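You operate a simulated robot arm through the tools that you are given. There is no shell and no other tool.

The job below is to be done with a simulated robot arm. You get a single attempt, and the scene is never put back.

## Task
Swap the transit cap for the vent cap on the vent neck.
Fine: lay the transit cap on the end shelf and screw the vent cap tight.

It is judged by the outcome, as a careful person would: the job done as asked, and still so three seconds after it is handed in. It fails if anything else is knocked over, pushed out of place, dropped, spilled or broken. A push-on lid holds only when it is set on centred and level and pressed home; a screw cap is set on level and turned clockwise until tight.

## Robot
A 7-joint arm with a two-finger parallel gripper, fixed in place. Base frame: the origin is on the floor under the middle of its stand, x ahead of it, y to its left, z up. Lengths are in m, angles in rad, forces in N, time in s.
With the tool pointing down near the work surface it reaches from about 0.12 to 0.68 m from the base axis. Its first joint turns from -2.897 to 2.897 rad. Payload 3.43 kg.
The TCP is the grasp point between the finger pads, 0.034 m short of the fingertips. In the tool frame z runs along the fingers and y along their closing line. The gripper opens to 0.128 m. The fingers are 0.024 m wide and 0.012 m thick; the gripper's body (0.048 by 0.13 m) begins 0.096 m behind the TCP.
Orientation is told as [roll, pitch, yaw] about the base's x, y, z axes, in that order, counted from this pose: with the fingers straight down and closing along the base's y, the tool's x points along the base's -x, its y along +y and its z along -z.

## Interface
- The arm moves only by the tool nudge_tool. Its argument "deltas" is a list that holds one entry, the list of rows, each a list of 7 numbers: the shift along the base's x, y, z in units of 400 mm (1.0 is 400 mm), then the turn, a rotation vector about the base's x, y, z in units of 120 degrees (1.0 is 120 degrees), then the gripper command, from -1 (fully open) to 1 (shut), values between in proportion. In form: [[[x, y, z, rx, ry, rz, grip], ...]]. A call has 1 to 20 rows; each row is the pose to reach, as a shift and turn from the pose commanded when the call began. A call with a number of a shift or a turn outside -1 to 1 is refused whole. A row lasts 0.2 s, in which the tool goes at most 0.05 m and 0.15 rad; a call with a longer step from one row to the next is refused whole, and so is a gripper value outside its range. A pose out of reach is approached as far as the arm can. The call stops where the force on the tool passes 90 N (or 10 N more than at its start, if that is more) or the arm is blocked; 0.2 s more then pass. The fingers move at their own pace (about 0.108 m/s each) and stop on an object; they squeeze with about 28 N. The grip force told is the motor's: it shows also when the fingers shut on nothing. Time passes only in rows, and 0.2 s behind the last, so rows that repeat a pose let the fingers close. It gives the time, the measured TCP pose, the force on the tool (base axes), the opening and the grip force at its end, in the units of the frame above (readings bear some noise), with the torque about the TCP (base axes, N m) and any sound that the robot's microphone picked up.
- Cameras (640 x 400 px; columns grow to the right, rows downward): "scene" is fixed at [0.05, 0.502, 1.3462]; the picture's right is [-0.63, -0.78, 0.00], its down [-0.36, 0.29, -0.89] and it looks along [0.69, -0.56, -0.46] (base axes); focal length 328 px, centre (320, 200). "wrist" rides on the gripper at [0.076, -0.011, -0.16] in the tool frame; the picture's right is [0.15, 0.99, 0.00], its down [-0.88, 0.13, -0.46] and it looks along [-0.45, 0.07, 0.89] (tool axes); focal length 234 px, centre (320, 200).
- capture(camera): a new picture of that camera. The clock stands still meanwhile.
- raise_lower(by): slides the trunk up (or, below 0, down) by that many m; the arm rides with it, the base frame stays. It gives what a move gives, with no picture.
- point_at(camera, pixels): for up to 12 pixels [column, row] of the newest picture of that camera ("zoom" is the newest enlarged one), the place [x, y, z] in the base frame of the surface seen there, good to about 0.002 m. The clock stands still meanwhile.
- close_up(camera, box): a new picture of the part [left, top, right, bottom] of that camera's present view, enlarged. The clock stands still meanwhile.
- sign_off(): hands the job in; it is judged then, once.

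Unless the task says otherwise, let go and move clear before handing in.

The tools are called after "Request:" by a JSON object that holds its "api" and its "payload". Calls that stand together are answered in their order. nudge_tool: Moves the arm, as the interface text tells. Its arguments: {"type":"object","properties":{"deltas":{"type":"array","items":{"type":"array","items":{"type":"array","items":{"type":"number"}}}}},"required":["deltas"]} The other tools are called the same way: raise_lower (by) moves the trunk up or down; capture (camera) takes a picture; point_at (camera, pixels) gives the place of the surface under pixels of a picture; close_up (camera, box) takes an enlarged picture of a part of a camera's view; sign_off () hands the job in.

At the start:

```text
time: 0.0
position: [0.401, 0.1228, 1.1361]
tool_rot: [0.0, 0.0, 0.0]
force: [0.5, -0.1, -0.3]
ft_torque: [-0.01, 0.01, -0.02]
grip_width: 0.1281
grasp_force: 0.0
trunk travel left (down, up): [-0.25, 0.074]
```

scene: 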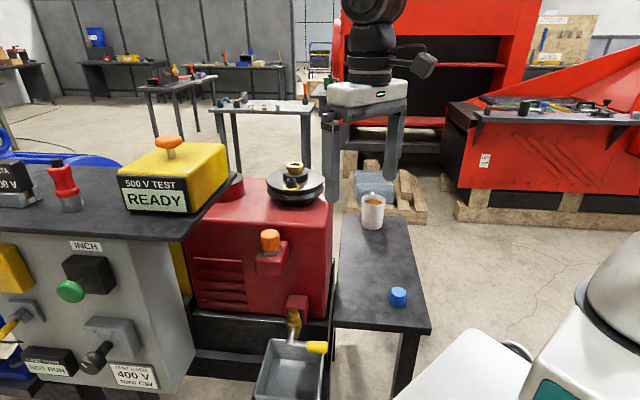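
wrist: 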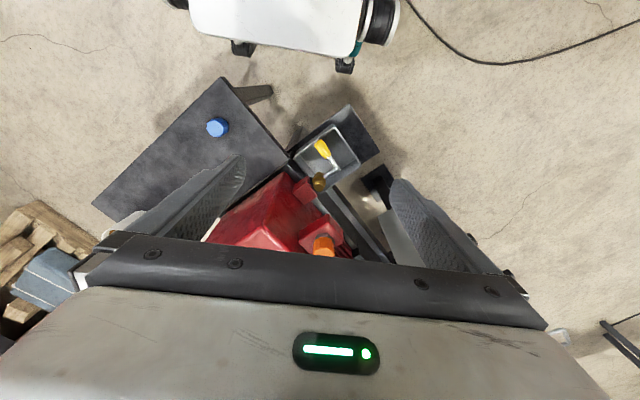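

The scene shows a red machine with an orange cap on a side boss (270,240), a round plate with a brass piece on top (295,175), an orange knob on the yellow box (168,145), and a shelf with a blue cap (398,297) and a mug (372,205). I'll take enlarged views to tell which is which before moving.

Request:
{"api": "close_up", "payload": {"camera": "scene", "box": [180, 140, 340, 260]}}

Request:
{"api": "close_up", "payload": {"camera": "scene", "box": [320, 180, 440, 340]}}

Request:
{"api": "close_up", "payload": {"camera": "scene", "box": [180, 220, 340, 400]}}

Request:
{"api": "close_up", "payload": {"camera": "scene", "box": [0, 120, 240, 260]}}

Request:
{"api": "close_up", "payload": {"camera": "wrist", "box": [180, 80, 420, 260]}}

```text
3.33 times, centred on (260, 200) of scene
```

zoom: 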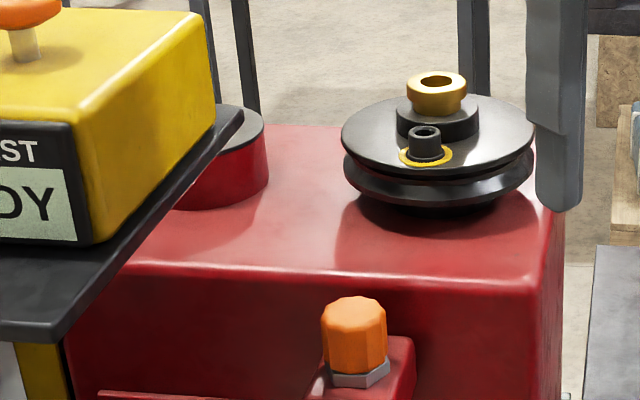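

```text
2.50 times, centred on (380, 260) of scene
```

zoom: 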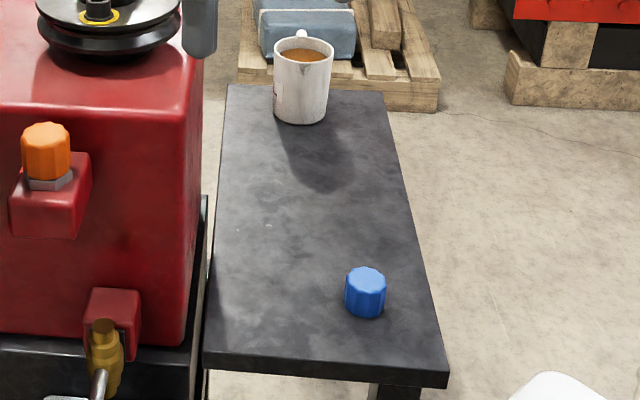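

```text
2.22 times, centred on (260, 310) of scene
```

zoom: 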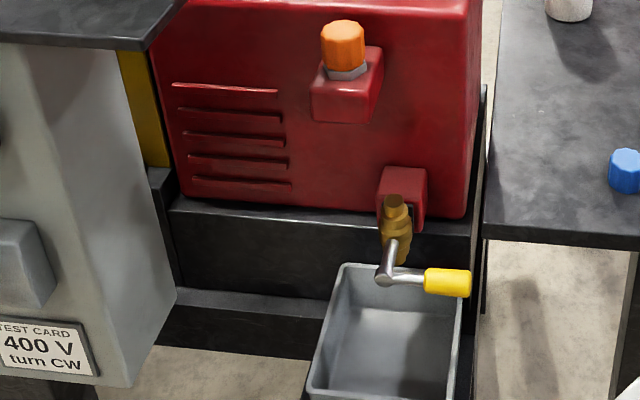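

```text
2.67 times, centred on (120, 190) of scene
```

zoom: 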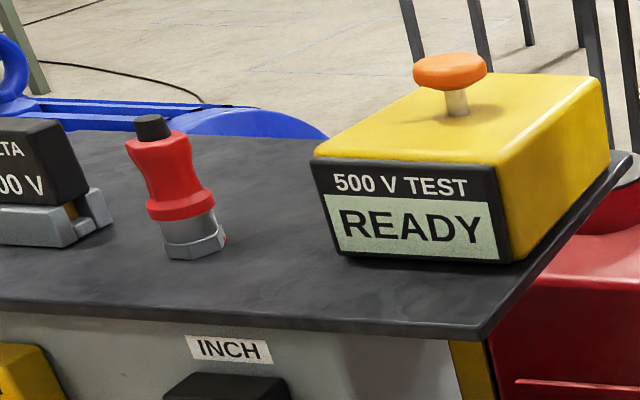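

```text
2.22 times, centred on (300, 170) of wrist
```

zoom: 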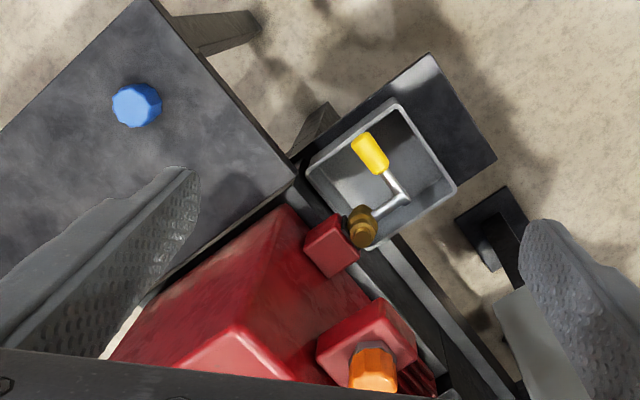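

The orange cap on the red boss's hex collar (270,240) must be the transit cap on the vent neck, and the blue cap on the dark shelf (398,297) the vent cap. I'll measure these, the shelf, the pulley, box, mug and other obstacles.

Request:
{"api": "capture", "payload": {"camera": "scene"}}

Request:
{"api": "point_at", "payload": {"camera": "scene", "pixels": [[269, 234], [269, 246], [270, 257], [398, 290], [398, 300], [380, 290], [295, 165], [295, 185], [372, 198], [344, 230], [330, 205], [228, 150]]}}

Request:
{"api": "point_at", "payload": {"camera": "scene", "pixels": [[341, 318], [429, 328], [402, 220], [342, 220], [262, 268], [285, 262], [325, 270], [200, 270], [205, 210], [415, 310], [360, 260], [380, 315]]}}

```text
taken
```

scene: 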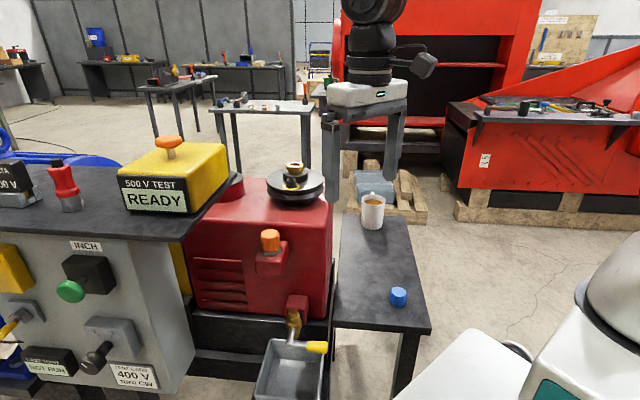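

```text
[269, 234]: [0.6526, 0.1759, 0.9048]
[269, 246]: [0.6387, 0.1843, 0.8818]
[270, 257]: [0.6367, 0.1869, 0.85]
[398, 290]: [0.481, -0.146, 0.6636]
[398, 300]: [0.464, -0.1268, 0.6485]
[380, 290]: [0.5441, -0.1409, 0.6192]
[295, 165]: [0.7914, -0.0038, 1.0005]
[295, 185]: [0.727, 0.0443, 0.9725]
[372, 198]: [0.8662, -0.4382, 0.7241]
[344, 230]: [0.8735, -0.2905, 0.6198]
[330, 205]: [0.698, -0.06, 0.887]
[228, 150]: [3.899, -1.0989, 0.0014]
```

```text
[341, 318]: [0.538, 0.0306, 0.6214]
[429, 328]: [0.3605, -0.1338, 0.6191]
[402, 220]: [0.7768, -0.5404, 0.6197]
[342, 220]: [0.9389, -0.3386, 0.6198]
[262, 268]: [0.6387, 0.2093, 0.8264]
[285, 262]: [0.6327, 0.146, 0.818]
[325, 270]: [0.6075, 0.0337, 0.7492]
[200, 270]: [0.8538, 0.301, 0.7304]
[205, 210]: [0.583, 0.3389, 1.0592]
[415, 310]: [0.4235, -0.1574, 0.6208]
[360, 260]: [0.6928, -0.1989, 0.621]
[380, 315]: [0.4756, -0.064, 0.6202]
```

The transit cap sits near (0.65, 0.175, 0.90), at the edge of reach, and the vent cap near (0.47, -0.14, 0.66). I'll zoom in on each to get their diameters, heights and clearances.

Request:
{"api": "close_up", "payload": {"camera": "scene", "box": [240, 215, 304, 285]}}

Request:
{"api": "point_at", "payload": {"camera": "zoom", "pixels": [[320, 200], [300, 100], [300, 140], [250, 180], [340, 180], [300, 230], [300, 260], [300, 310], [240, 300], [370, 280], [420, 300], [400, 60]]}}

```text
5.71 times, centred on (272, 250) of scene
```

zoom: 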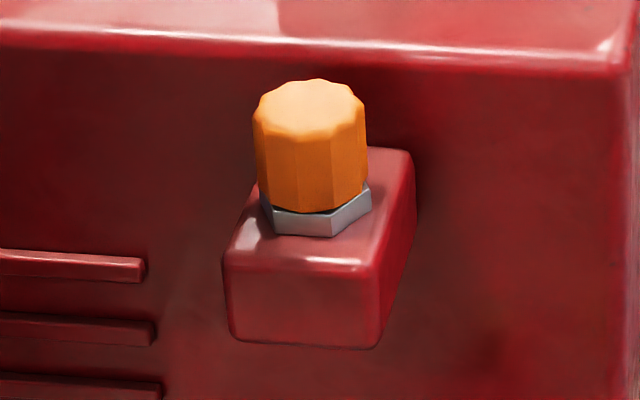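

```text
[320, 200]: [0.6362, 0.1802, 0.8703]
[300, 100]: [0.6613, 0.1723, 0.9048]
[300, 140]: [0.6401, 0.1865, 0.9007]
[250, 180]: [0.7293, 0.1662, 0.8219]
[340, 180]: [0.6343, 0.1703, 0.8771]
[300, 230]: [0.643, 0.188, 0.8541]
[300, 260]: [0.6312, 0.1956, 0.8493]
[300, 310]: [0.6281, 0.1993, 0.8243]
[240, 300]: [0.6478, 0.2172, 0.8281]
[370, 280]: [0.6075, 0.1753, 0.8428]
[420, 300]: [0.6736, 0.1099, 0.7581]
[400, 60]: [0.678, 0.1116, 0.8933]
```

The orange cap is a fluted cap about 0.035 m across on a hex collar with its top at z≈0.905. I'll sample its rim to find the centre and the machine's wall behind it.

Request:
{"api": "point_at", "payload": {"camera": "zoom", "pixels": [[260, 110], [290, 85], [318, 82], [350, 92], [362, 110], [310, 132], [340, 132], [275, 130], [310, 110], [257, 150], [365, 150], [310, 200]]}}

Request:
{"api": "point_at", "payload": {"camera": "zoom", "pixels": [[100, 20], [300, 20], [550, 20], [100, 100], [200, 100], [420, 100], [550, 100], [390, 170], [230, 260], [375, 270], [260, 185], [410, 160]]}}

Request:
{"api": "close_up", "payload": {"camera": "scene", "box": [366, 275, 430, 315]}}

Request:
{"api": "point_at", "payload": {"camera": "zoom", "pixels": [[320, 150], [250, 150], [400, 150], [320, 120], [320, 170], [320, 200], [320, 280], [250, 230], [390, 230], [280, 180], [370, 180], [320, 320]]}}

```text
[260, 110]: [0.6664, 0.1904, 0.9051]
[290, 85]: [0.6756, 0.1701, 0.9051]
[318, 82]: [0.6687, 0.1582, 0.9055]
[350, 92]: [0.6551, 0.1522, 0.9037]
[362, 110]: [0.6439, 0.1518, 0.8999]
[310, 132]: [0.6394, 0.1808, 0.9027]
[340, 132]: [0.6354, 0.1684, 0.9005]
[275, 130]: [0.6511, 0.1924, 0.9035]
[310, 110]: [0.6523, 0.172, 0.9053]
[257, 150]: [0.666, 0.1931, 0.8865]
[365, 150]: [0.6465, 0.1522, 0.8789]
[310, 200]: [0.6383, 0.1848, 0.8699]
```

```text
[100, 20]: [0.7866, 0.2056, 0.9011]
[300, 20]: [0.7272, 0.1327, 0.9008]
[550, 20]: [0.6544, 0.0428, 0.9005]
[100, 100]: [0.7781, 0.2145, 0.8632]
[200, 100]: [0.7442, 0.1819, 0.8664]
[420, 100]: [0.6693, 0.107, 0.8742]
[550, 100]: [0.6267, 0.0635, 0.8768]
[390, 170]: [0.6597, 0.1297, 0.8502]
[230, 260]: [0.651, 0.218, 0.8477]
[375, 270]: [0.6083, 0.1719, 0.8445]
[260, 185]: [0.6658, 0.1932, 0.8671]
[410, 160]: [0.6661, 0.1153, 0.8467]
```

```text
10.00 times, centred on (398, 295) of scene
```

zoom: 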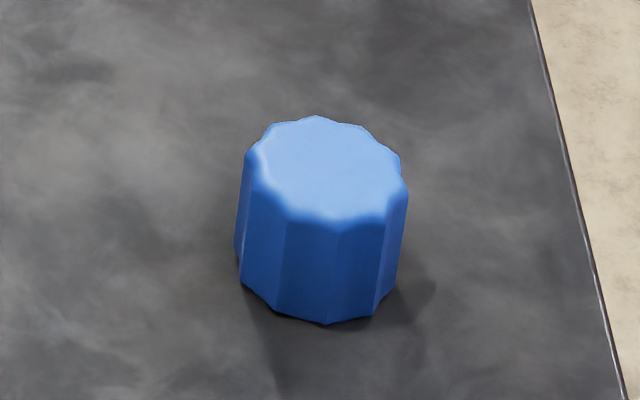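

```text
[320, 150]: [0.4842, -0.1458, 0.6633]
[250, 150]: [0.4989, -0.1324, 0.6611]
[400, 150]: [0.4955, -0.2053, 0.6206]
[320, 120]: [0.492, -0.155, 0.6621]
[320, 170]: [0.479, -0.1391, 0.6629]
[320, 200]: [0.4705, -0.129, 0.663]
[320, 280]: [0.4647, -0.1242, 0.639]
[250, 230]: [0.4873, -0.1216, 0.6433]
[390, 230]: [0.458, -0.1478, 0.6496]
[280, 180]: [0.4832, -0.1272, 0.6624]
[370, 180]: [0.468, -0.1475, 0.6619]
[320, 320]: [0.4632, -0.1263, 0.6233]
```

The transit cap's centre works out at about (0.656, 0.172), roughly 0.043 m across and spanning z 0.864–0.905, with the machine wall running at 45° about 0.055 m away. Before approaching, I'll measure the yellow tester, bench edge, pulley and robot base for clearance.

Request:
{"api": "capture", "payload": {"camera": "scene"}}

Request:
{"api": "point_at", "payload": {"camera": "scene", "pixels": [[183, 212], [226, 150], [225, 180], [190, 180], [168, 142], [175, 150], [190, 240], [235, 178], [233, 190], [322, 185], [268, 185], [293, 205]]}}

Request:
{"api": "point_at", "payload": {"camera": "scene", "pixels": [[600, 280], [640, 240], [480, 380], [500, 350], [330, 240], [368, 93], [330, 150], [390, 150], [300, 160], [278, 175], [310, 172], [295, 150]]}}

```text
taken
```

scene: 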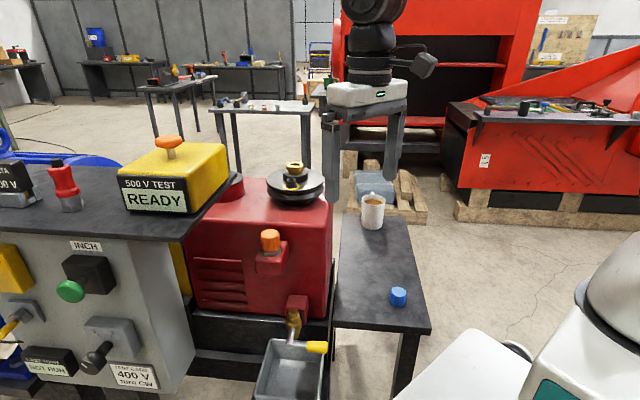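

```text
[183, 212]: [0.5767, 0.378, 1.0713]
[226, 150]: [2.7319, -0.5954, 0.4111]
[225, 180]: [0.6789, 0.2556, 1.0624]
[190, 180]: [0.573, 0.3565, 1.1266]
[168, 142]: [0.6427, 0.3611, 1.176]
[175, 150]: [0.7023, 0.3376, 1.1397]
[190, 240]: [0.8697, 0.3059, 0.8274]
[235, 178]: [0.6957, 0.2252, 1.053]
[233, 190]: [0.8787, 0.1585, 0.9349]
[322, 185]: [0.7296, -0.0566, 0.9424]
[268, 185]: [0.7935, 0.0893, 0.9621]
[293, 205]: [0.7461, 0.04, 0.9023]
```

```text
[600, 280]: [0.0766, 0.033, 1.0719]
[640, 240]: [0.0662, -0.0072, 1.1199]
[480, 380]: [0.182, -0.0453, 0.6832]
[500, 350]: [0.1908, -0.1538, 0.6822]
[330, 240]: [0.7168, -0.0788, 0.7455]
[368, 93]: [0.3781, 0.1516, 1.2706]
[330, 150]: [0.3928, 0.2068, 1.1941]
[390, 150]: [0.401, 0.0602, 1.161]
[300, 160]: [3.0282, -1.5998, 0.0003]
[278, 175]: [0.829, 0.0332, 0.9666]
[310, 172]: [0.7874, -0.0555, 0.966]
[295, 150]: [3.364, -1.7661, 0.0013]
```

The bench corner with the yellow tester comes within about 0.066 m of the cap axis at z≈1.05, which is gripper-body height, so the usable yaw range is limited. I'll measure that corner precisely.

Request:
{"api": "close_up", "payload": {"camera": "scene", "box": [180, 140, 260, 250]}}

Request:
{"api": "point_at", "payload": {"camera": "zoom", "pixels": [[190, 372], [190, 395], [240, 310], [300, 240], [350, 180], [375, 150], [390, 140], [385, 150], [320, 60], [330, 140], [200, 100], [240, 250]]}}

```text
3.64 times, centred on (220, 195) of scene
```

zoom: 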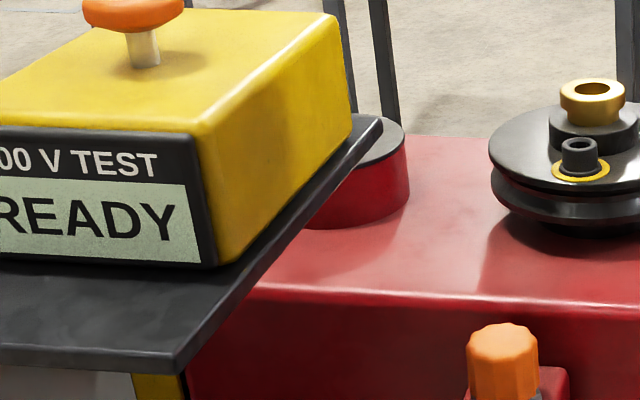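

```text
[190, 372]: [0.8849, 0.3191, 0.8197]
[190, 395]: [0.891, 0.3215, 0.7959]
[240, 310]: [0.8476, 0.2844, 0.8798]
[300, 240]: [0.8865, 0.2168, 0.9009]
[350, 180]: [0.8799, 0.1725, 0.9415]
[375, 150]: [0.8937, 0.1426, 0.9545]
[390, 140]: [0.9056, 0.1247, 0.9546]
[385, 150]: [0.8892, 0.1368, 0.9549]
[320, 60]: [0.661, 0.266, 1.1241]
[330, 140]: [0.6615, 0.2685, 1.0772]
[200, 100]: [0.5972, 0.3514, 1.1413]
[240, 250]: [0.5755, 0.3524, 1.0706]
```

Request:
{"api": "point_at", "payload": {"camera": "zoom", "pixels": [[178, 350], [178, 365], [220, 315], [260, 265], [300, 225], [340, 170], [370, 128], [378, 122], [365, 115], [340, 100], [340, 20], [150, 345]]}}

Request:
{"api": "point_at", "payload": {"camera": "zoom", "pixels": [[330, 15], [205, 130], [215, 260], [350, 130], [490, 130], [500, 180], [560, 215], [600, 130], [590, 85], [380, 130], [250, 290], [330, 25]]}}

```text
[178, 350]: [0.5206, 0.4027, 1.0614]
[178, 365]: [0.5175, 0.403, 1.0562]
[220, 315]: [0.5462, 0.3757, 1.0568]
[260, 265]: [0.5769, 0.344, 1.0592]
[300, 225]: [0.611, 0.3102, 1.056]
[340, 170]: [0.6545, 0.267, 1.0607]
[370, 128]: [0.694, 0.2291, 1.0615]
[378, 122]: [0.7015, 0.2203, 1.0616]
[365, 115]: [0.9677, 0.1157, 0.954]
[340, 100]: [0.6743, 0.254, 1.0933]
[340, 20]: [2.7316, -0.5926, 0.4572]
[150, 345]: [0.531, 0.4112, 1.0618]
```

```text
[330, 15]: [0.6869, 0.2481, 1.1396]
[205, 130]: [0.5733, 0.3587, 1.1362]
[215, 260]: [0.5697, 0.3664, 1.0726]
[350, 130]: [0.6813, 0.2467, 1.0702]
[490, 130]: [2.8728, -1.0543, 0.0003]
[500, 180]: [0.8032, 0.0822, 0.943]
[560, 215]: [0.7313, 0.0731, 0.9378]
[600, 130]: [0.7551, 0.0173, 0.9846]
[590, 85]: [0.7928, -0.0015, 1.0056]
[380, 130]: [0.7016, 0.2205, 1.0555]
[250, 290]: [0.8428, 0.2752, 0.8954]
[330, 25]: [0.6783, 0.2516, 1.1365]
```

The bench corner is at (0.702, 0.220), z 1.05–1.06, and the tester stands above it. With the fingers closing across the wall (yaw +45°) the gripper stays clear and the usable swing is about yaw 10°–107°. I'll move above the cap at z≈1.05, yaw 45°, with the fingers part open.

Request:
{"api": "nudge_tool", "payload": {"deltas": [[[0.08, 0.0154, -0.027, 0, 0, 0.047, -0.1], [0.159, 0.031, -0.054, 0, 0, 0.094, -0.1], [0.239, 0.046, -0.081, 0, 0, 0.141, -0.1], [0.319, 0.0615, -0.108, 0, 0, 0.188, -0.1], [0.398, 0.077, -0.134, 0, 0, 0.234, -0.1], [0.478, 0.092, -0.161, 0, 0, 0.281, -0.1], [0.558, 0.108, -0.188, 0, 0, 0.328, -0.1], [0.6375, 0.123, -0.215, 0, 0, 0.375, -0.1], [0.6375, 0.123, -0.215, 0, 0, 0.375, -0.1]]]}}

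Request:
{"api": "capture", "payload": {"camera": "wrist"}}

Request:
{"api": "capture", "payload": {"camera": "scene"}}

```text
time: 2.0
position: [0.6559, 0.1756, 1.0487]
tool_rot: [-0.001, 0.0, 0.786]
force: [-0.1, -0.2, 0.2]
ft_torque: [0.01, 0.03, 0.02]
grip_width: 0.0702
grasp_force: 0.1
trunk travel left (down, up): [-0.25, 0.074]
```

```text
taken
```

wrist: 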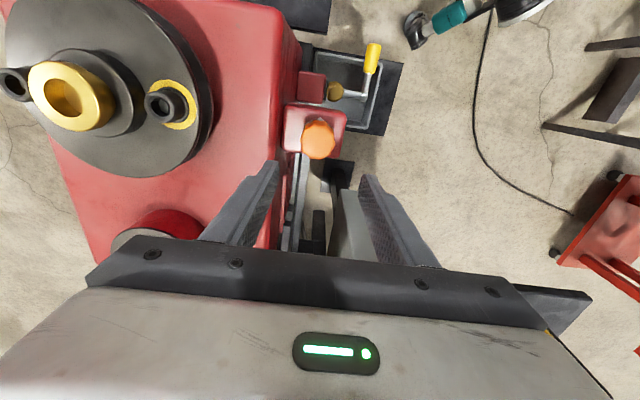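

```text
taken
```

scene: 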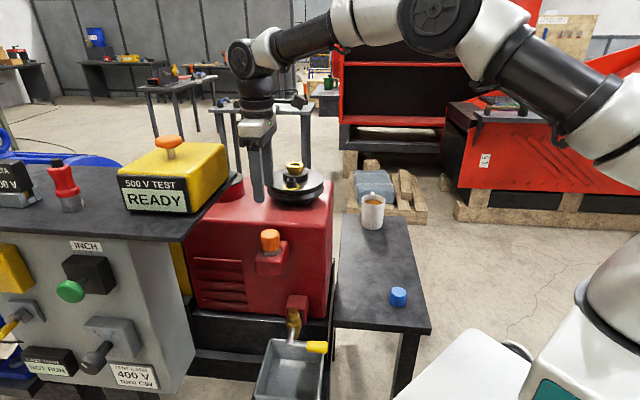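

The gripper reached (0.656, 0.176, 1.049), yaw 45°, and the wrist view shows the orange cap at (318,139). I'll measure the cap centre more precisely from this view.

Request:
{"api": "close_up", "payload": {"camera": "wrist", "box": [270, 90, 366, 170]}}

Request:
{"api": "point_at", "payload": {"camera": "wrist", "pixels": [[318, 139], [318, 124], [318, 155], [303, 139], [334, 139], [308, 128], [328, 128], [308, 150], [328, 150], [290, 125], [345, 118], [340, 155]]}}

```text
5.00 times, centred on (318, 130) of wrist
```

zoom: 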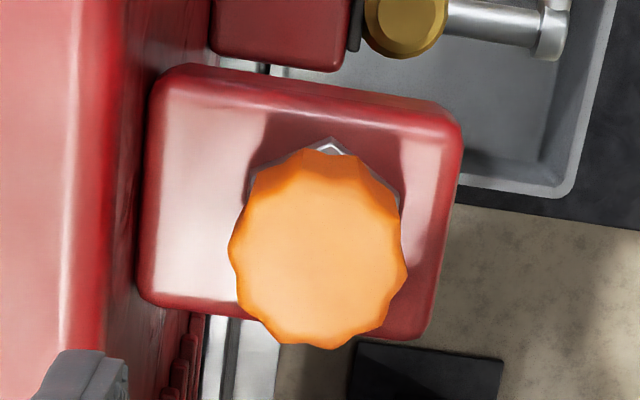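

```text
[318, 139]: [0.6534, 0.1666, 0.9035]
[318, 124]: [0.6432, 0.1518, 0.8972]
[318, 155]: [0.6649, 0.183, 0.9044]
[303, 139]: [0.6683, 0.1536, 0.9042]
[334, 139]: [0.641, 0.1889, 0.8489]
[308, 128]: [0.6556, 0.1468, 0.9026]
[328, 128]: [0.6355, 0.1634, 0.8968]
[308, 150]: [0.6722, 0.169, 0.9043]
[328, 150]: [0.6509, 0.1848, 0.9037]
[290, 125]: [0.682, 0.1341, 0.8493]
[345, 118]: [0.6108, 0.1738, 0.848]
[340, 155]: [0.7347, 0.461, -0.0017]
```

The close-up shows the cap's top face centred near zoom (318,262). I'll sample its rim to pin down the centre.

Request:
{"api": "point_at", "payload": {"camera": "zoom", "pixels": [[318, 262], [236, 252], [400, 270], [318, 340], [318, 190], [260, 200], [380, 210], [260, 320], [380, 325], [330, 145], [250, 190], [400, 195]]}}

```text
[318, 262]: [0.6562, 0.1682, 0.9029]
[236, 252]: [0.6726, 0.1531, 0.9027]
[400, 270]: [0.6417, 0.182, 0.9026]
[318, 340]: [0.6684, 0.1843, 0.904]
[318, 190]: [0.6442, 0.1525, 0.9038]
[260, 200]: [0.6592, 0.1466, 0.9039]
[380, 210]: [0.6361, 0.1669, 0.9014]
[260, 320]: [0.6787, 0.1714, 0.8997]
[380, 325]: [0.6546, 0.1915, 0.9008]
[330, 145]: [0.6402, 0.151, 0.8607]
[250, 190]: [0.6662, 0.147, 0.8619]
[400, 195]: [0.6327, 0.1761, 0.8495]
```

Both views agree that the cap centre is about (0.657, 0.169), and the hex collar top at z≈0.861 is wider than the cap, so the fingertips must stay above it. I'll centre over the cap and turn to yaw 12° to start the counterclockwise stroke, staying high to check the pose.

Request:
{"api": "nudge_tool", "payload": {"deltas": [[[0.001, -0.004, 0, 0, 0, -0.07, -0.1], [0.002, -0.008, 0, 0, 0, -0.14, -0.1], [0.002, -0.012, 0, 0, 0, -0.21, -0.1], [0.002, -0.0155, 0, 0, 0, -0.275, -0.1], [0.002, -0.0155, 0, 0, 0, -0.275, -0.1], [0.002, -0.0155, 0, 0, 0, -0.275, -0.1]]]}}

```text
time: 3.4
position: [0.6579, 0.1659, 1.0489]
tool_rot: [0.0, -0.001, 0.209]
force: [-0.1, 0.6, -0.5]
ft_torque: [-0.02, 0.03, 0.01]
grip_width: 0.0705
grasp_force: 0.1
trunk travel left (down, up): [-0.25, 0.074]
```

The pose reads (0.658, 0.166), which isn't quite the commanded shift, so I'll repeat a hold to see the reading noise.

Request:
{"api": "nudge_tool", "payload": {"deltas": [[[0, 0, 0, 0, 0, 0, -0.1]]]}}

Request:
{"api": "nudge_tool", "payload": {"deltas": [[[0, 0, 0, 0, 0, 0, -0.1]]]}}

Request:
{"api": "nudge_tool", "payload": {"deltas": [[[0, 0, 0, 0, 0, 0, -0.1]]]}}

```text
time: 3.8
position: [0.6585, 0.167, 1.0502]
tool_rot: [0.001, 0.001, 0.209]
force: [-0.7, -0.8, 0.2]
ft_torque: [0.02, -0.01, -0.01]
grip_width: 0.0703
grasp_force: 0.2
trunk travel left (down, up): [-0.25, 0.074]
```

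```text
time: 4.2
position: [0.6577, 0.1674, 1.0496]
tool_rot: [0.001, -0.002, 0.209]
force: [-0.3, -0.4, 0.3]
ft_torque: [0.01, -0.03, 0.0]
grip_width: 0.0703
grasp_force: 0.1
trunk travel left (down, up): [-0.25, 0.074]
```

```text
time: 4.6
position: [0.6586, 0.1662, 1.0496]
tool_rot: [0.0, 0.002, 0.209]
force: [0.7, 0.2, -0.6]
ft_torque: [-0.01, 0.0, 0.02]
grip_width: 0.0703
grasp_force: 0.2
trunk travel left (down, up): [-0.25, 0.074]
```

Averaged, the TCP is at (0.658, 0.167, 1.050). I'll correct by (-1.4, +2.4) mm and descend to z≈0.901, straddling the cap with the fingertips above the hex.

Request:
{"api": "nudge_tool", "payload": {"deltas": [[[-0.0035, 0.006, -0.09, 0, 0, 0, -0.1], [-0.0035, 0.006, -0.18, 0, 0, 0, -0.1], [-0.0035, 0.006, -0.26, 0, 0, 0, -0.1], [-0.0035, 0.006, -0.32, 0, 0, 0, -0.1], [-0.0035, 0.006, -0.35, 0, 0, 0, -0.1], [-0.0035, 0.006, -0.372, 0, 0, 0, -0.1], [-0.0035, 0.006, -0.372, 0, 0, 0, -0.1]]]}}

Request:
{"api": "close_up", "payload": {"camera": "scene", "box": [200, 130, 340, 280]}}

Request:
{"api": "capture", "payload": {"camera": "wrist"}}

```text
time: 6.2
position: [0.6565, 0.1693, 0.9016]
tool_rot: [0.0, 0.001, 0.208]
force: [0.1, 0.1, -0.4]
ft_torque: [-0.02, -0.03, 0.0]
grip_width: 0.0706
grasp_force: 0.1
trunk travel left (down, up): [-0.25, 0.074]
```

```text
2.67 times, centred on (270, 205) of scene
```

zoom: 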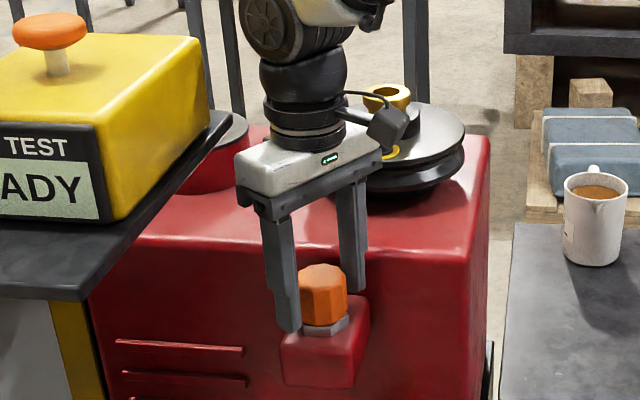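

```text
taken
```

wrist: 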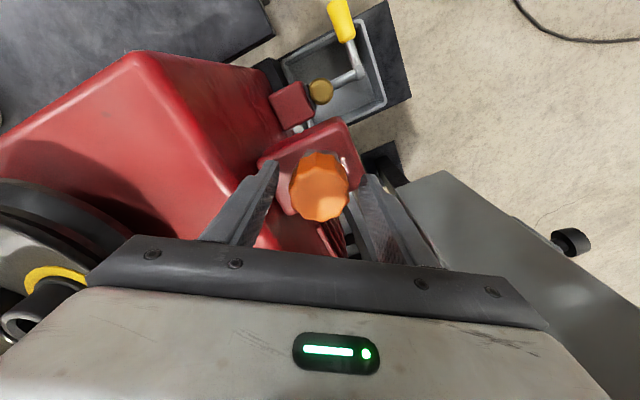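

The fingers straddle the cap with no contact and the body clears the bench. I'll close on the cap and read the side forces.

Request:
{"api": "nudge_tool", "payload": {"deltas": [[[0, 0, 0, 0, 0, 0, 1], [0, 0, 0, 0, 0, 0, 1], [0, 0, 0, 0, 0, 0, 1]]]}}

Request:
{"api": "nudge_tool", "payload": {"deltas": [[[0, 0, 0, 0, 0, 0, 1]]]}}

```text
time: 7.0
position: [0.6561, 0.1691, 0.9014]
tool_rot: [0.0, 0.0, 0.208]
force: [0.1, -1.4, -0.6]
ft_torque: [-0.04, 0.0, 0.07]
grip_width: 0.0507
grasp_force: 27.7
trunk travel left (down, up): [-0.25, 0.074]
```

```text
time: 7.4
position: [0.6552, 0.1697, 0.902]
tool_rot: [0.002, 0.0, 0.209]
force: [-0.3, -1.6, -0.8]
ft_torque: [-0.1, -0.03, 0.1]
grip_width: 0.0504
grasp_force: 28.0
trunk travel left (down, up): [-0.25, 0.074]
```

The grip is firm (width 0.0505, 28 N) with only about 1.6 N side load. I'll start turning counterclockwise by about 17° and watch torque and sound.

Request:
{"api": "nudge_tool", "payload": {"deltas": [[[0, 0, 0, 0, 0, 0.036, 1], [0, 0, 0, 0, 0, 0.072, 1], [0, 0, 0, 0, 0, 0.108, 1], [0, 0, 0, 0, 0, 0.144, 1]]]}}

Request:
{"api": "close_up", "payload": {"camera": "wrist", "box": [240, 130, 400, 250]}}

```text
time: 8.4
position: [0.6561, 0.1695, 0.9011]
tool_rot: [0.001, 0.0, 0.511]
force: [-0.9, -1.7, -1.2]
ft_torque: [-0.05, 0.05, 0.05]
grip_width: 0.0506
grasp_force: 28.1
trunk travel left (down, up): [-0.25, 0.074]
```

```text
3.33 times, centred on (320, 190) of wrist
```

zoom: 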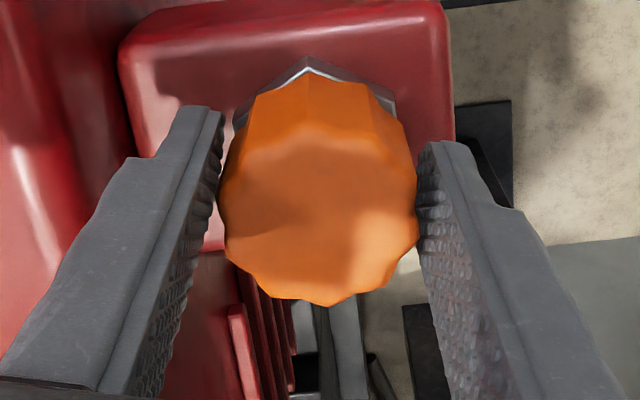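

Torque is low and the grip holds; the cap appears to turn with the fingers. I'll continue counterclockwise by another ~0.6 rad and compare forces.

Request:
{"api": "nudge_tool", "payload": {"deltas": [[[0, 0, 0, 0, 0, 0.06, 1], [0, 0, 0, 0, 0, 0.12, 1], [0, 0, 0, 0, 0, 0.18, 1], [0, 0, 0, 0, 0, 0.24, 1], [0, 0, 0, 0, 0, 0.3, 1]]]}}

Request:
{"api": "close_up", "payload": {"camera": "wrist", "box": [240, 130, 400, 250]}}

```text
time: 9.6
position: [0.6569, 0.1678, 0.9024]
tool_rot: [-0.002, -0.001, 1.142]
force: [-0.7, -2.5, 0.2]
ft_torque: [-0.08, 0.0, -0.05]
grip_width: 0.0505
grasp_force: 27.7
trunk travel left (down, up): [-0.25, 0.074]
```

```text
3.33 times, centred on (320, 190) of wrist
```

zoom: 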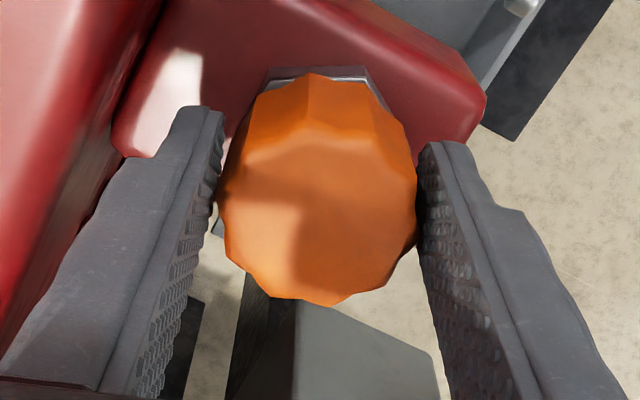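

The cap turns with the fingers (same lobe pattern in the grip while the hex behind it rotates). I'll continue to yaw ≈1.83 rad.

Request:
{"api": "nudge_tool", "payload": {"deltas": [[[0, 0, 0, 0, 0, 0.06, 1], [0, 0, 0, 0, 0, 0.12, 1], [0, 0, 0, 0, 0, 0.18, 1], [0, 0, 0, 0, 0, 0.24, 1], [0, 0, 0, 0, 0, 0.3, 1], [0, 0, 0, 0, 0, 0.328, 1]]]}}

Request:
{"api": "close_up", "payload": {"camera": "scene", "box": [200, 130, 340, 280]}}

Request:
{"api": "close_up", "payload": {"camera": "wrist", "box": [240, 130, 400, 250]}}

```text
time: 11.0
position: [0.6577, 0.1684, 0.9015]
tool_rot: [-0.003, 0.001, 1.828]
force: [13.2, -5.5, 1.6]
ft_torque: [-0.2, -0.49, -0.02]
grip_width: 0.0505
grasp_force: 27.9
trunk travel left (down, up): [-0.25, 0.074]
```

```text
2.67 times, centred on (270, 205) of scene
```

zoom: 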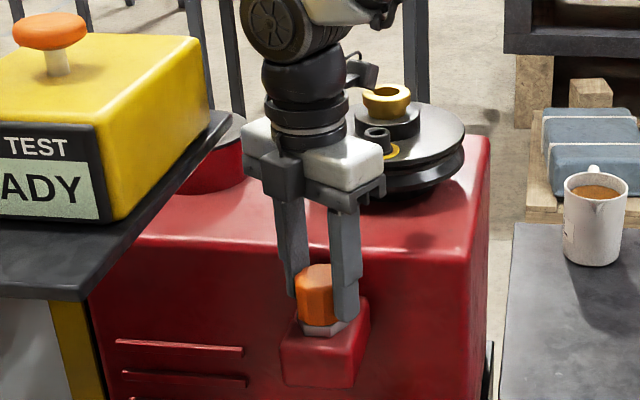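

```text
3.33 times, centred on (320, 190) of wrist
```

zoom: 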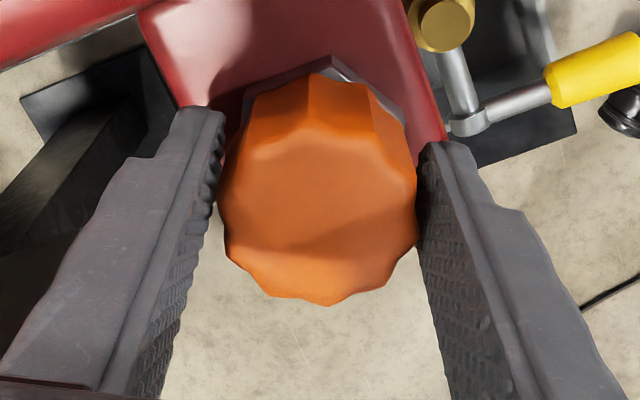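

A side load of 13 N built up along +x, meaning the neck axis is slightly further +x than my TCP. I'll shift about (+2, -1) mm to relieve it before regrasping.

Request:
{"api": "nudge_tool", "payload": {"deltas": [[[0.005, -0.0025, 0, 0, 0, 0, 1], [0.005, -0.0025, 0, 0, 0, 0, 1]]]}}

```text
time: 11.6
position: [0.6582, 0.1685, 0.9008]
tool_rot: [0.002, 0.0, 1.828]
force: [6.2, -6.0, 2.0]
ft_torque: [-0.19, -0.25, -0.02]
grip_width: 0.0505
grasp_force: 27.7
trunk travel left (down, up): [-0.25, 0.074]
```

The x load halved to 6 N; I'll shift another (+1.6, -1.6) mm.

Request:
{"api": "nudge_tool", "payload": {"deltas": [[[0.004, -0.004, 0, 0, 0, 0, 1], [0.004, -0.004, 0, 0, 0, 0, 1]]]}}

```text
time: 12.2
position: [0.6583, 0.1675, 0.9016]
tool_rot: [0.004, 0.0, 1.827]
force: [-4.2, 0.5, 4.3]
ft_torque: [0.02, 0.12, -0.02]
grip_width: 0.0507
grasp_force: 27.9
trunk travel left (down, up): [-0.25, 0.074]
```

The side load is nearly nulled; from the two null poses the neck axis works out at (0.6576, 0.1697). I'll open slightly, rotate back to yaw 12°, recentre on that axis, and read the free pose before regrasping.

Request:
{"api": "nudge_tool", "payload": {"deltas": [[[0, 0, 0, 0, 0, 0, 0.03], [0, 0, 0, 0, 0, 0, 0.03], [-0.003, 0.0055, 0, 0, 0, -0.07, 0.03], [-0.003, 0.0055, 0, 0, 0, -0.14, 0.03], [-0.003, 0.0055, 0, 0, 0, -0.21, 0.03], [-0.003, 0.0055, 0, 0, 0, -0.28, 0.03], [-0.003, 0.0055, 0, 0, 0, -0.35, 0.03], [-0.003, 0.0055, 0, 0, 0, -0.42, 0.03], [-0.003, 0.0055, 0, 0, 0, -0.49, 0.03], [-0.003, 0.0055, 0, 0, 0, -0.56, 0.03], [-0.003, 0.0055, 0, 0, 0, -0.63, 0.03], [-0.003, 0.0055, 0, 0, 0, -0.7, 0.03], [-0.003, 0.0055, 0, 0, 0, -0.773, 0.03], [-0.003, 0.0055, 0, 0, 0, -0.773, 0.03]]]}}

Request:
{"api": "close_up", "payload": {"camera": "scene", "box": [230, 200, 310, 290]}}

Request:
{"api": "close_up", "payload": {"camera": "wrist", "box": [240, 130, 400, 250]}}

```text
refused: row 13 steps farther than a row can; nothing moved
```

```text
4.44 times, centred on (270, 245) of scene
```

zoom: 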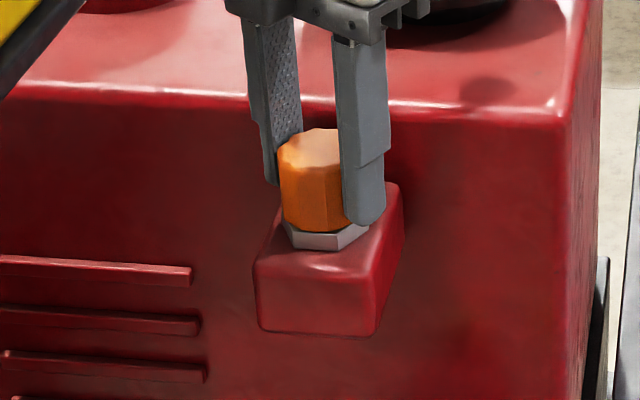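

```text
3.33 times, centred on (320, 190) of wrist
```

zoom: 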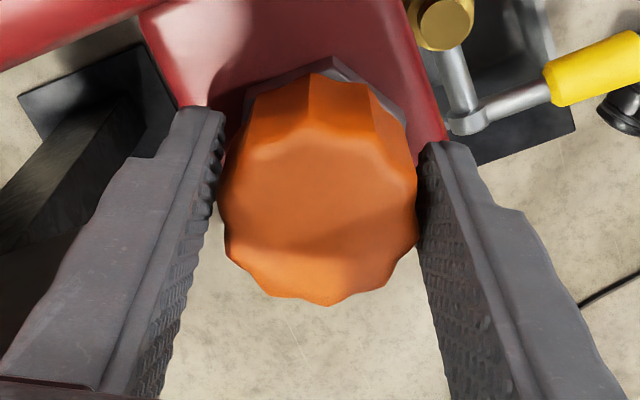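

The call was refused because the last step was 0.153 rad; nothing moved. I'll resend with smaller steps.

Request:
{"api": "nudge_tool", "payload": {"deltas": [[[0, 0, 0, 0, 0, 0, 0.03], [0, 0, 0, 0, 0, 0, 0.03], [-0.003, 0.0055, 0, 0, 0, -0.065, 0.03], [-0.003, 0.0055, 0, 0, 0, -0.13, 0.03], [-0.003, 0.0055, 0, 0, 0, -0.195, 0.03], [-0.003, 0.0055, 0, 0, 0, -0.26, 0.03], [-0.003, 0.0055, 0, 0, 0, -0.325, 0.03], [-0.003, 0.0055, 0, 0, 0, -0.39, 0.03], [-0.003, 0.0055, 0, 0, 0, -0.455, 0.03], [-0.003, 0.0055, 0, 0, 0, -0.52, 0.03], [-0.003, 0.0055, 0, 0, 0, -0.585, 0.03], [-0.003, 0.0055, 0, 0, 0, -0.65, 0.03], [-0.003, 0.0055, 0, 0, 0, -0.715, 0.03], [-0.003, 0.0055, 0, 0, 0, -0.773, 0.03], [-0.003, 0.0055, 0, 0, 0, -0.773, 0.03]]]}}

Request:
{"api": "close_up", "payload": {"camera": "wrist", "box": [240, 130, 400, 250]}}

Request:
{"api": "nudge_tool", "payload": {"deltas": [[[0, 0, 0, 0, 0, 0, 0.03]]]}}

Request:
{"api": "nudge_tool", "payload": {"deltas": [[[0, 0, 0, 0, 0, 0, 0.03]]]}}

Request:
{"api": "close_up", "payload": {"camera": "scene", "box": [230, 200, 310, 290]}}

```text
time: 15.4
position: [0.6582, 0.168, 0.9013]
tool_rot: [-0.001, -0.001, 0.205]
force: [0.7, 0.3, 0.4]
ft_torque: [-0.01, 0.03, 0.0]
grip_width: 0.062
grasp_force: 0.0
trunk travel left (down, up): [-0.25, 0.074]
```

```text
3.33 times, centred on (320, 190) of wrist
```

zoom: 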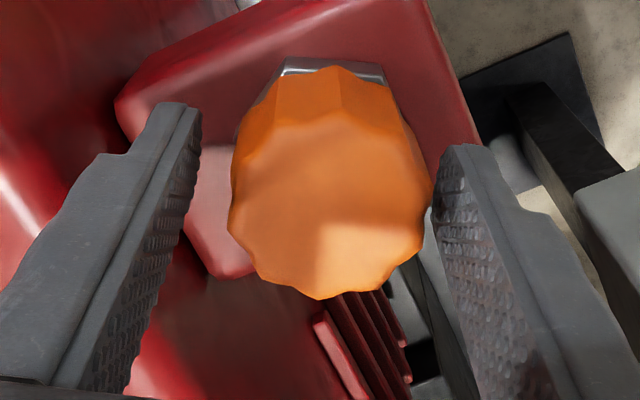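

```text
time: 15.8
position: [0.6576, 0.1693, 0.901]
tool_rot: [0.0, -0.001, 0.207]
force: [-0.3, 0.4, 0.5]
ft_torque: [0.0, 0.03, 0.03]
grip_width: 0.0621
grasp_force: 0.1
trunk travel left (down, up): [-0.25, 0.074]
```

```text
time: 16.2
position: [0.6573, 0.1686, 0.9012]
tool_rot: [0.001, -0.001, 0.208]
force: [-0.7, -0.6, 0.2]
ft_torque: [0.02, -0.01, 0.0]
grip_width: 0.0623
grasp_force: 0.0
trunk travel left (down, up): [-0.25, 0.074]
```

```text
4.44 times, centred on (270, 245) of scene
```

zoom: 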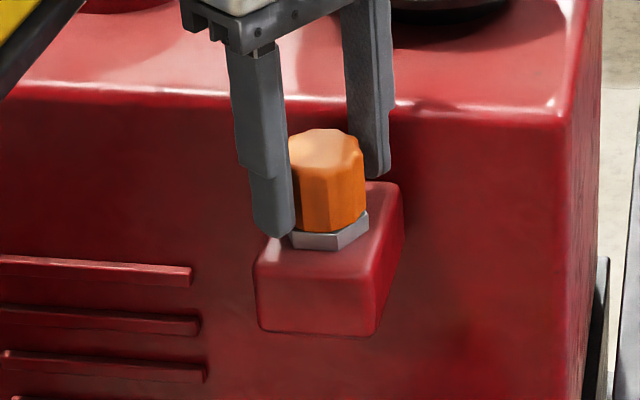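

The cap sits free and slightly closer to the right finger in the wrist view, so I'll add about 1.2 mm in +y. I'll check the cap-top height first to see if it has risen.

Request:
{"api": "point_at", "payload": {"camera": "zoom", "pixels": [[320, 145], [310, 150], [335, 145], [325, 155], [320, 225], [330, 240], [320, 232]]}}

Request:
{"api": "nudge_tool", "payload": {"deltas": [[[0, 0.003, 0, 0, 0, 0, 0.03], [0, 0.003, 0, 0, 0, 0, 1], [0, 0.003, 0, 0, 0, 0, 1], [0, 0.003, 0, 0, 0, 0, 1]]]}}

```text
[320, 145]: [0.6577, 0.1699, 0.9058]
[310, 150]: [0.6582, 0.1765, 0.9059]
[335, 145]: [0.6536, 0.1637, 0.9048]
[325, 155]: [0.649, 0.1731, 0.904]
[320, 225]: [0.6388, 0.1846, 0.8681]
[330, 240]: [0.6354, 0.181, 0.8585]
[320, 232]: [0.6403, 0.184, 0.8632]
```

```text
time: 17.2
position: [0.6593, 0.1702, 0.901]
tool_rot: [-0.001, 0.001, 0.207]
force: [0.1, 1.3, -0.4]
ft_torque: [0.05, 0.0, -0.07]
grip_width: 0.0515
grasp_force: 28.1
trunk travel left (down, up): [-0.25, 0.074]
```

The cap top reads about 0.9055, perhaps slightly risen. The grip is closed with about 1 N side load, so I'll run the second counterclockwise stroke.

Request:
{"api": "nudge_tool", "payload": {"deltas": [[[0, 0, 0, 0, 0, 0.065, 1], [0, 0, 0, 0, 0, 0.13, 1], [0, 0, 0, 0, 0, 0.195, 1], [0, 0, 0, 0, 0, 0.26, 1], [0, 0, 0, 0, 0, 0.325, 1], [0, 0, 0, 0, 0, 0.39, 1], [0, 0, 0, 0, 0, 0.455, 1], [0, 0, 0, 0, 0, 0.52, 1], [0, 0, 0, 0, 0, 0.585, 1], [0, 0, 0, 0, 0, 0.65, 1], [0, 0, 0, 0, 0, 0.715, 1], [0, 0, 0, 0, 0, 0.773, 1], [0, 0, 0, 0, 0, 0.773, 1]]]}}

Request:
{"api": "close_up", "payload": {"camera": "scene", "box": [230, 200, 310, 290]}}

Request:
{"api": "point_at", "payload": {"camera": "zoom", "pixels": [[310, 140], [300, 145], [320, 145], [310, 150], [310, 225], [330, 240], [310, 235]]}}

```text
time: 20.0
position: [0.6577, 0.1697, 0.9005]
tool_rot: [0.001, -0.001, 1.827]
force: [-1.9, 1.1, 0.8]
ft_torque: [0.05, 0.04, -0.02]
grip_width: 0.0511
grasp_force: 28.3
trunk travel left (down, up): [-0.25, 0.074]
```

```text
4.44 times, centred on (270, 245) of scene
```

zoom: 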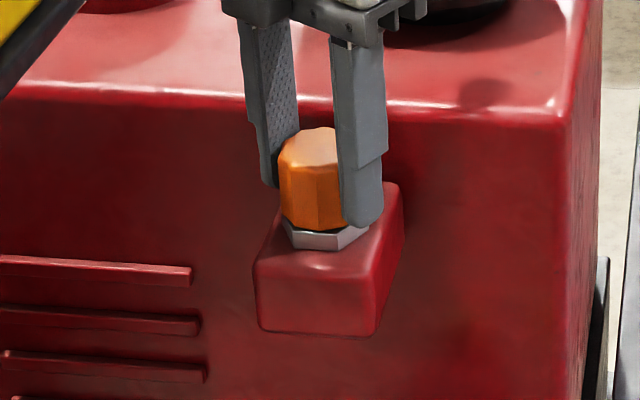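

```text
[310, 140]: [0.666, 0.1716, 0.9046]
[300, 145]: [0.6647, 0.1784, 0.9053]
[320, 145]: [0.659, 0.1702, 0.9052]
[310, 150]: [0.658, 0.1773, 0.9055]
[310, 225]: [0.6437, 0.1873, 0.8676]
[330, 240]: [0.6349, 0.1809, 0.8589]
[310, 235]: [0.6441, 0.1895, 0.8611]
```

Side forces are now under 2 N, so centring is good; the cap has turned about 186° with little visible rise. I'll test a gentle 2 mm lift to see whether the thread still holds.

Request:
{"api": "nudge_tool", "payload": {"deltas": [[[0, 0, 0.005, 0, 0, 0, 1], [0, 0, 0.005, 0, 0, 0, 1]]]}}

```text
time: 20.6
position: [0.6584, 0.1699, 0.9027]
tool_rot: [-0.002, 0.0, 1.826]
force: [-0.5, 0.8, -1.1]
ft_torque: [0.01, 0.06, -0.02]
grip_width: 0.0516
grasp_force: 27.5
trunk travel left (down, up): [-0.25, 0.074]
```

The lift met almost no resistance (-1.1 N). I'll check whether the cap rose with the fingers.

Request:
{"api": "close_up", "payload": {"camera": "scene", "box": [230, 200, 310, 290]}}

Request:
{"api": "point_at", "payload": {"camera": "zoom", "pixels": [[310, 140], [300, 145], [320, 145], [310, 150], [310, 220], [330, 240], [310, 235]]}}

```text
4.44 times, centred on (270, 245) of scene
```

zoom: 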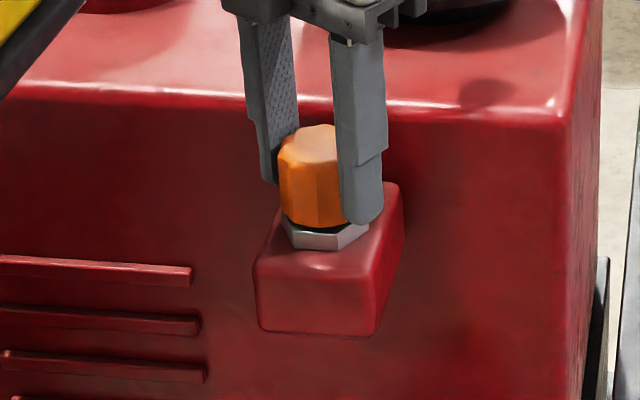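

```text
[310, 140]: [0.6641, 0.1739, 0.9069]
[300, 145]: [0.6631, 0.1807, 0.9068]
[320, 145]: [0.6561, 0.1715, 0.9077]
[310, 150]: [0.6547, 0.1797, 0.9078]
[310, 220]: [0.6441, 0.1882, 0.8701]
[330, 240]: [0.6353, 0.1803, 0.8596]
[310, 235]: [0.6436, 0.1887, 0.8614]
```

The cap top rose 2 mm with the fingers (0.9077), so it seems to be free. I'll lift slowly another 8 mm while watching the force.

Request:
{"api": "nudge_tool", "payload": {"deltas": [[[0, 0, 0.005, 0, 0, 0, 1], [0, 0, 0.01, 0, 0, 0, 1], [0, 0, 0.015, 0, 0, 0, 1], [0, 0, 0.02, 0, 0, 0, 1]]]}}

Request:
{"api": "close_up", "payload": {"camera": "scene", "box": [230, 200, 310, 290]}}

```text
time: 21.6
position: [0.6583, 0.1698, 0.9107]
tool_rot: [0.0, -0.001, 1.826]
force: [-0.8, 0.5, -0.5]
ft_torque: [-0.01, 0.03, -0.01]
grip_width: 0.051
grasp_force: 27.5
trunk travel left (down, up): [-0.25, 0.074]
```

```text
4.44 times, centred on (270, 245) of scene
```

zoom: 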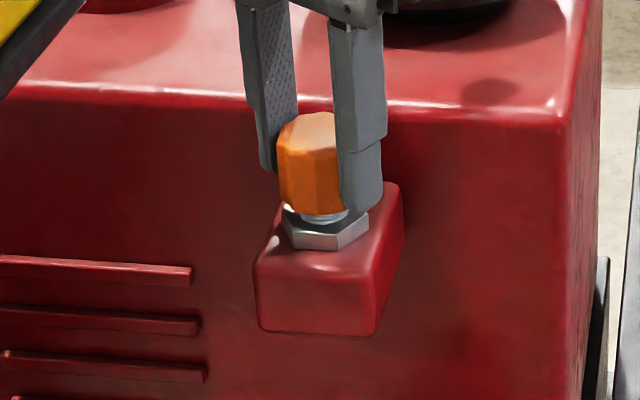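

The threaded neck is now visible under the cap (zoom 315,212), so the transit cap is off. I'll lift to z≈1.02, swing away from the bench, and carry it over the shelf to (0.59, -0.185), turning the yaw to 0 on the way.

Request:
{"api": "nudge_tool", "payload": {"deltas": [[[0, 0, 0.09, 0, 0, 0, 1], [0, 0, 0.18, 0, 0, 0, 1], [0, 0, 0.273, 0, 0, 0, 1], [-0.1, -0.06, 0.273, 0, 0, 0, 1], [-0.19, -0.14, 0.273, 0, 0, 0, 1], [-0.25, -0.23, 0.273, 0, 0, -0.06, 1], [-0.25, -0.34, 0.273, 0, 0, -0.12, 1], [-0.25, -0.45, 0.273, 0, 0, -0.18, 1], [-0.25, -0.56, 0.273, 0, 0, -0.24, 1], [-0.22, -0.67, 0.273, 0, 0, -0.3, 1], [-0.195, -0.78, 0.273, 0, 0, -0.36, 1], [-0.17, -0.8875, 0.273, 0, 0, -0.42, 1], [-0.17, -0.8875, 0.273, 0, 0, -0.485, 1], [-0.17, -0.8875, 0.273, 0, 0, -0.55, 1], [-0.17, -0.8875, 0.273, 0, 0, -0.615, 1], [-0.17, -0.8875, 0.273, 0, 0, -0.68, 1], [-0.17, -0.8875, 0.273, 0, 0, -0.745, 1], [-0.17, -0.8875, 0.273, 0, 0, -0.81, 1], [-0.17, -0.8875, 0.273, 0, 0, -0.872, 1], [-0.17, -0.8875, 0.273, 0, 0, -0.872, 1]]]}}

Request:
{"api": "capture", "payload": {"camera": "scene"}}

Request:
{"api": "capture", "payload": {"camera": "wrist"}}

```text
time: 25.8
position: [0.5906, -0.1854, 1.0203]
tool_rot: [0.0, 0.0, -0.002]
force: [-0.1, 0.4, -0.4]
ft_torque: [0.01, 0.03, -0.02]
grip_width: 0.0513
grasp_force: 27.9
trunk travel left (down, up): [-0.25, 0.074]
```

```text
taken
```

scene: 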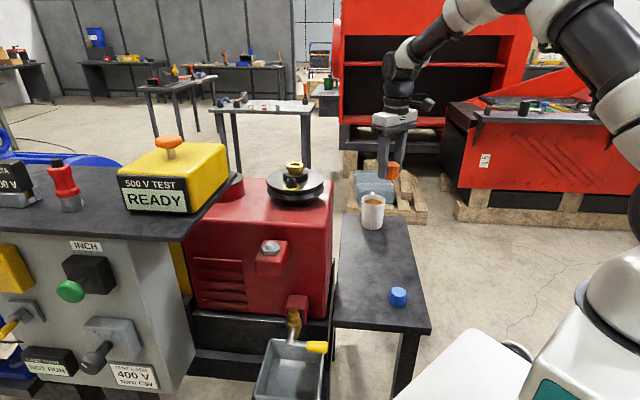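

```text
taken
```

wrist: 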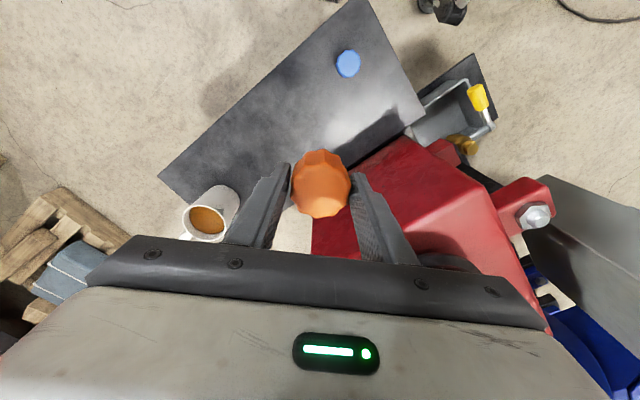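

The neck is now bare at scene (270,247) and the cap is held over the shelf. I'll look at the bare neck for its size and height, then lower the cap to just above the shelf.

Request:
{"api": "close_up", "payload": {"camera": "scene", "box": [240, 215, 304, 285]}}

Request:
{"api": "point_at", "payload": {"camera": "zoom", "pixels": [[310, 145], [300, 155], [320, 155], [310, 135], [310, 165], [285, 150], [335, 150], [310, 175], [310, 190], [280, 190], [340, 190], [310, 220]]}}

Request:
{"api": "nudge_tool", "payload": {"deltas": [[[0, 0, -0.11, 0, 0, 0, 1], [0, 0, -0.22, 0, 0, 0, 1], [0, 0, -0.33, 0, 0, 0, 1], [0, 0, -0.44, 0, 0, 0, 1], [0, 0, -0.55, 0, 0, 0, 1], [0, 0, -0.65, 0, 0, 0, 1], [0, 0, -0.75, 0, 0, 0, 1], [0, 0, -0.83, 0, 0, 0, 1], [0, 0, -0.87, 0, 0, 0, 1], [0, 0, -0.885, 0, 0, 0, 1], [0, 0, -0.885, 0, 0, 0, 1]]]}}

Request:
{"api": "close_up", "payload": {"camera": "scene", "box": [320, 180, 440, 340]}}

```text
5.71 times, centred on (272, 250) of scene
```

zoom: 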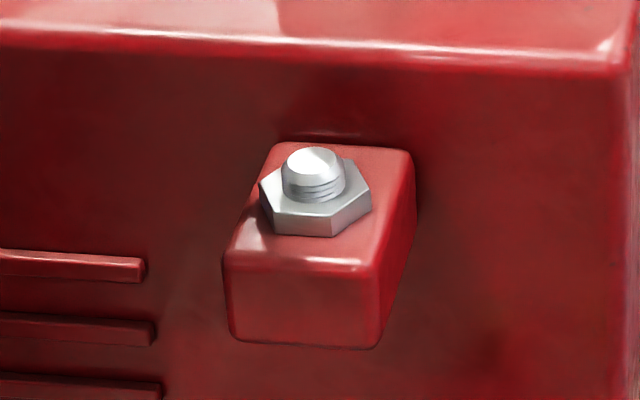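

```text
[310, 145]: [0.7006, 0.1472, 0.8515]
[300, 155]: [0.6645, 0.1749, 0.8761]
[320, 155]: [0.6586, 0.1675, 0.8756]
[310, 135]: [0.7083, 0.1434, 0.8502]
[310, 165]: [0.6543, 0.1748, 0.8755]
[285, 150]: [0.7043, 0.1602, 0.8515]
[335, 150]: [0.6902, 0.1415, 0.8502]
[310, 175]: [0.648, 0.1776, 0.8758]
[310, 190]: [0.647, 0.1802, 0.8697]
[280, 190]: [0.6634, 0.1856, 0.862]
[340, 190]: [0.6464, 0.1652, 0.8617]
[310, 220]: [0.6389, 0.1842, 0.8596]
```

```text
time: 28.2
position: [0.5892, -0.186, 0.6669]
tool_rot: [0.0, -0.001, 0.002]
force: [-1.0, 0.3, -0.4]
ft_torque: [-0.02, 0.0, 0.01]
grip_width: 0.0511
grasp_force: 27.9
trunk travel left (down, up): [-0.25, 0.074]
```

```text
2.50 times, centred on (380, 260) of scene
```

zoom: 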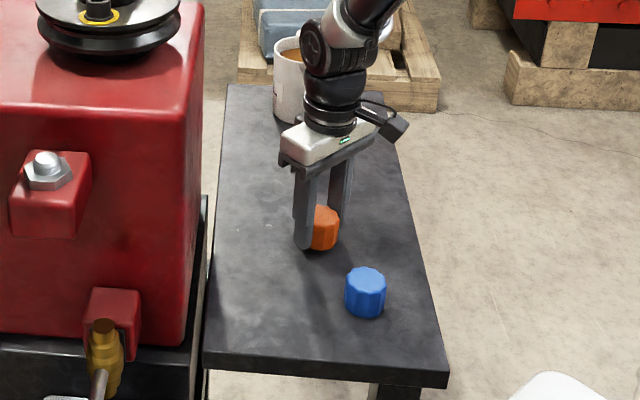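

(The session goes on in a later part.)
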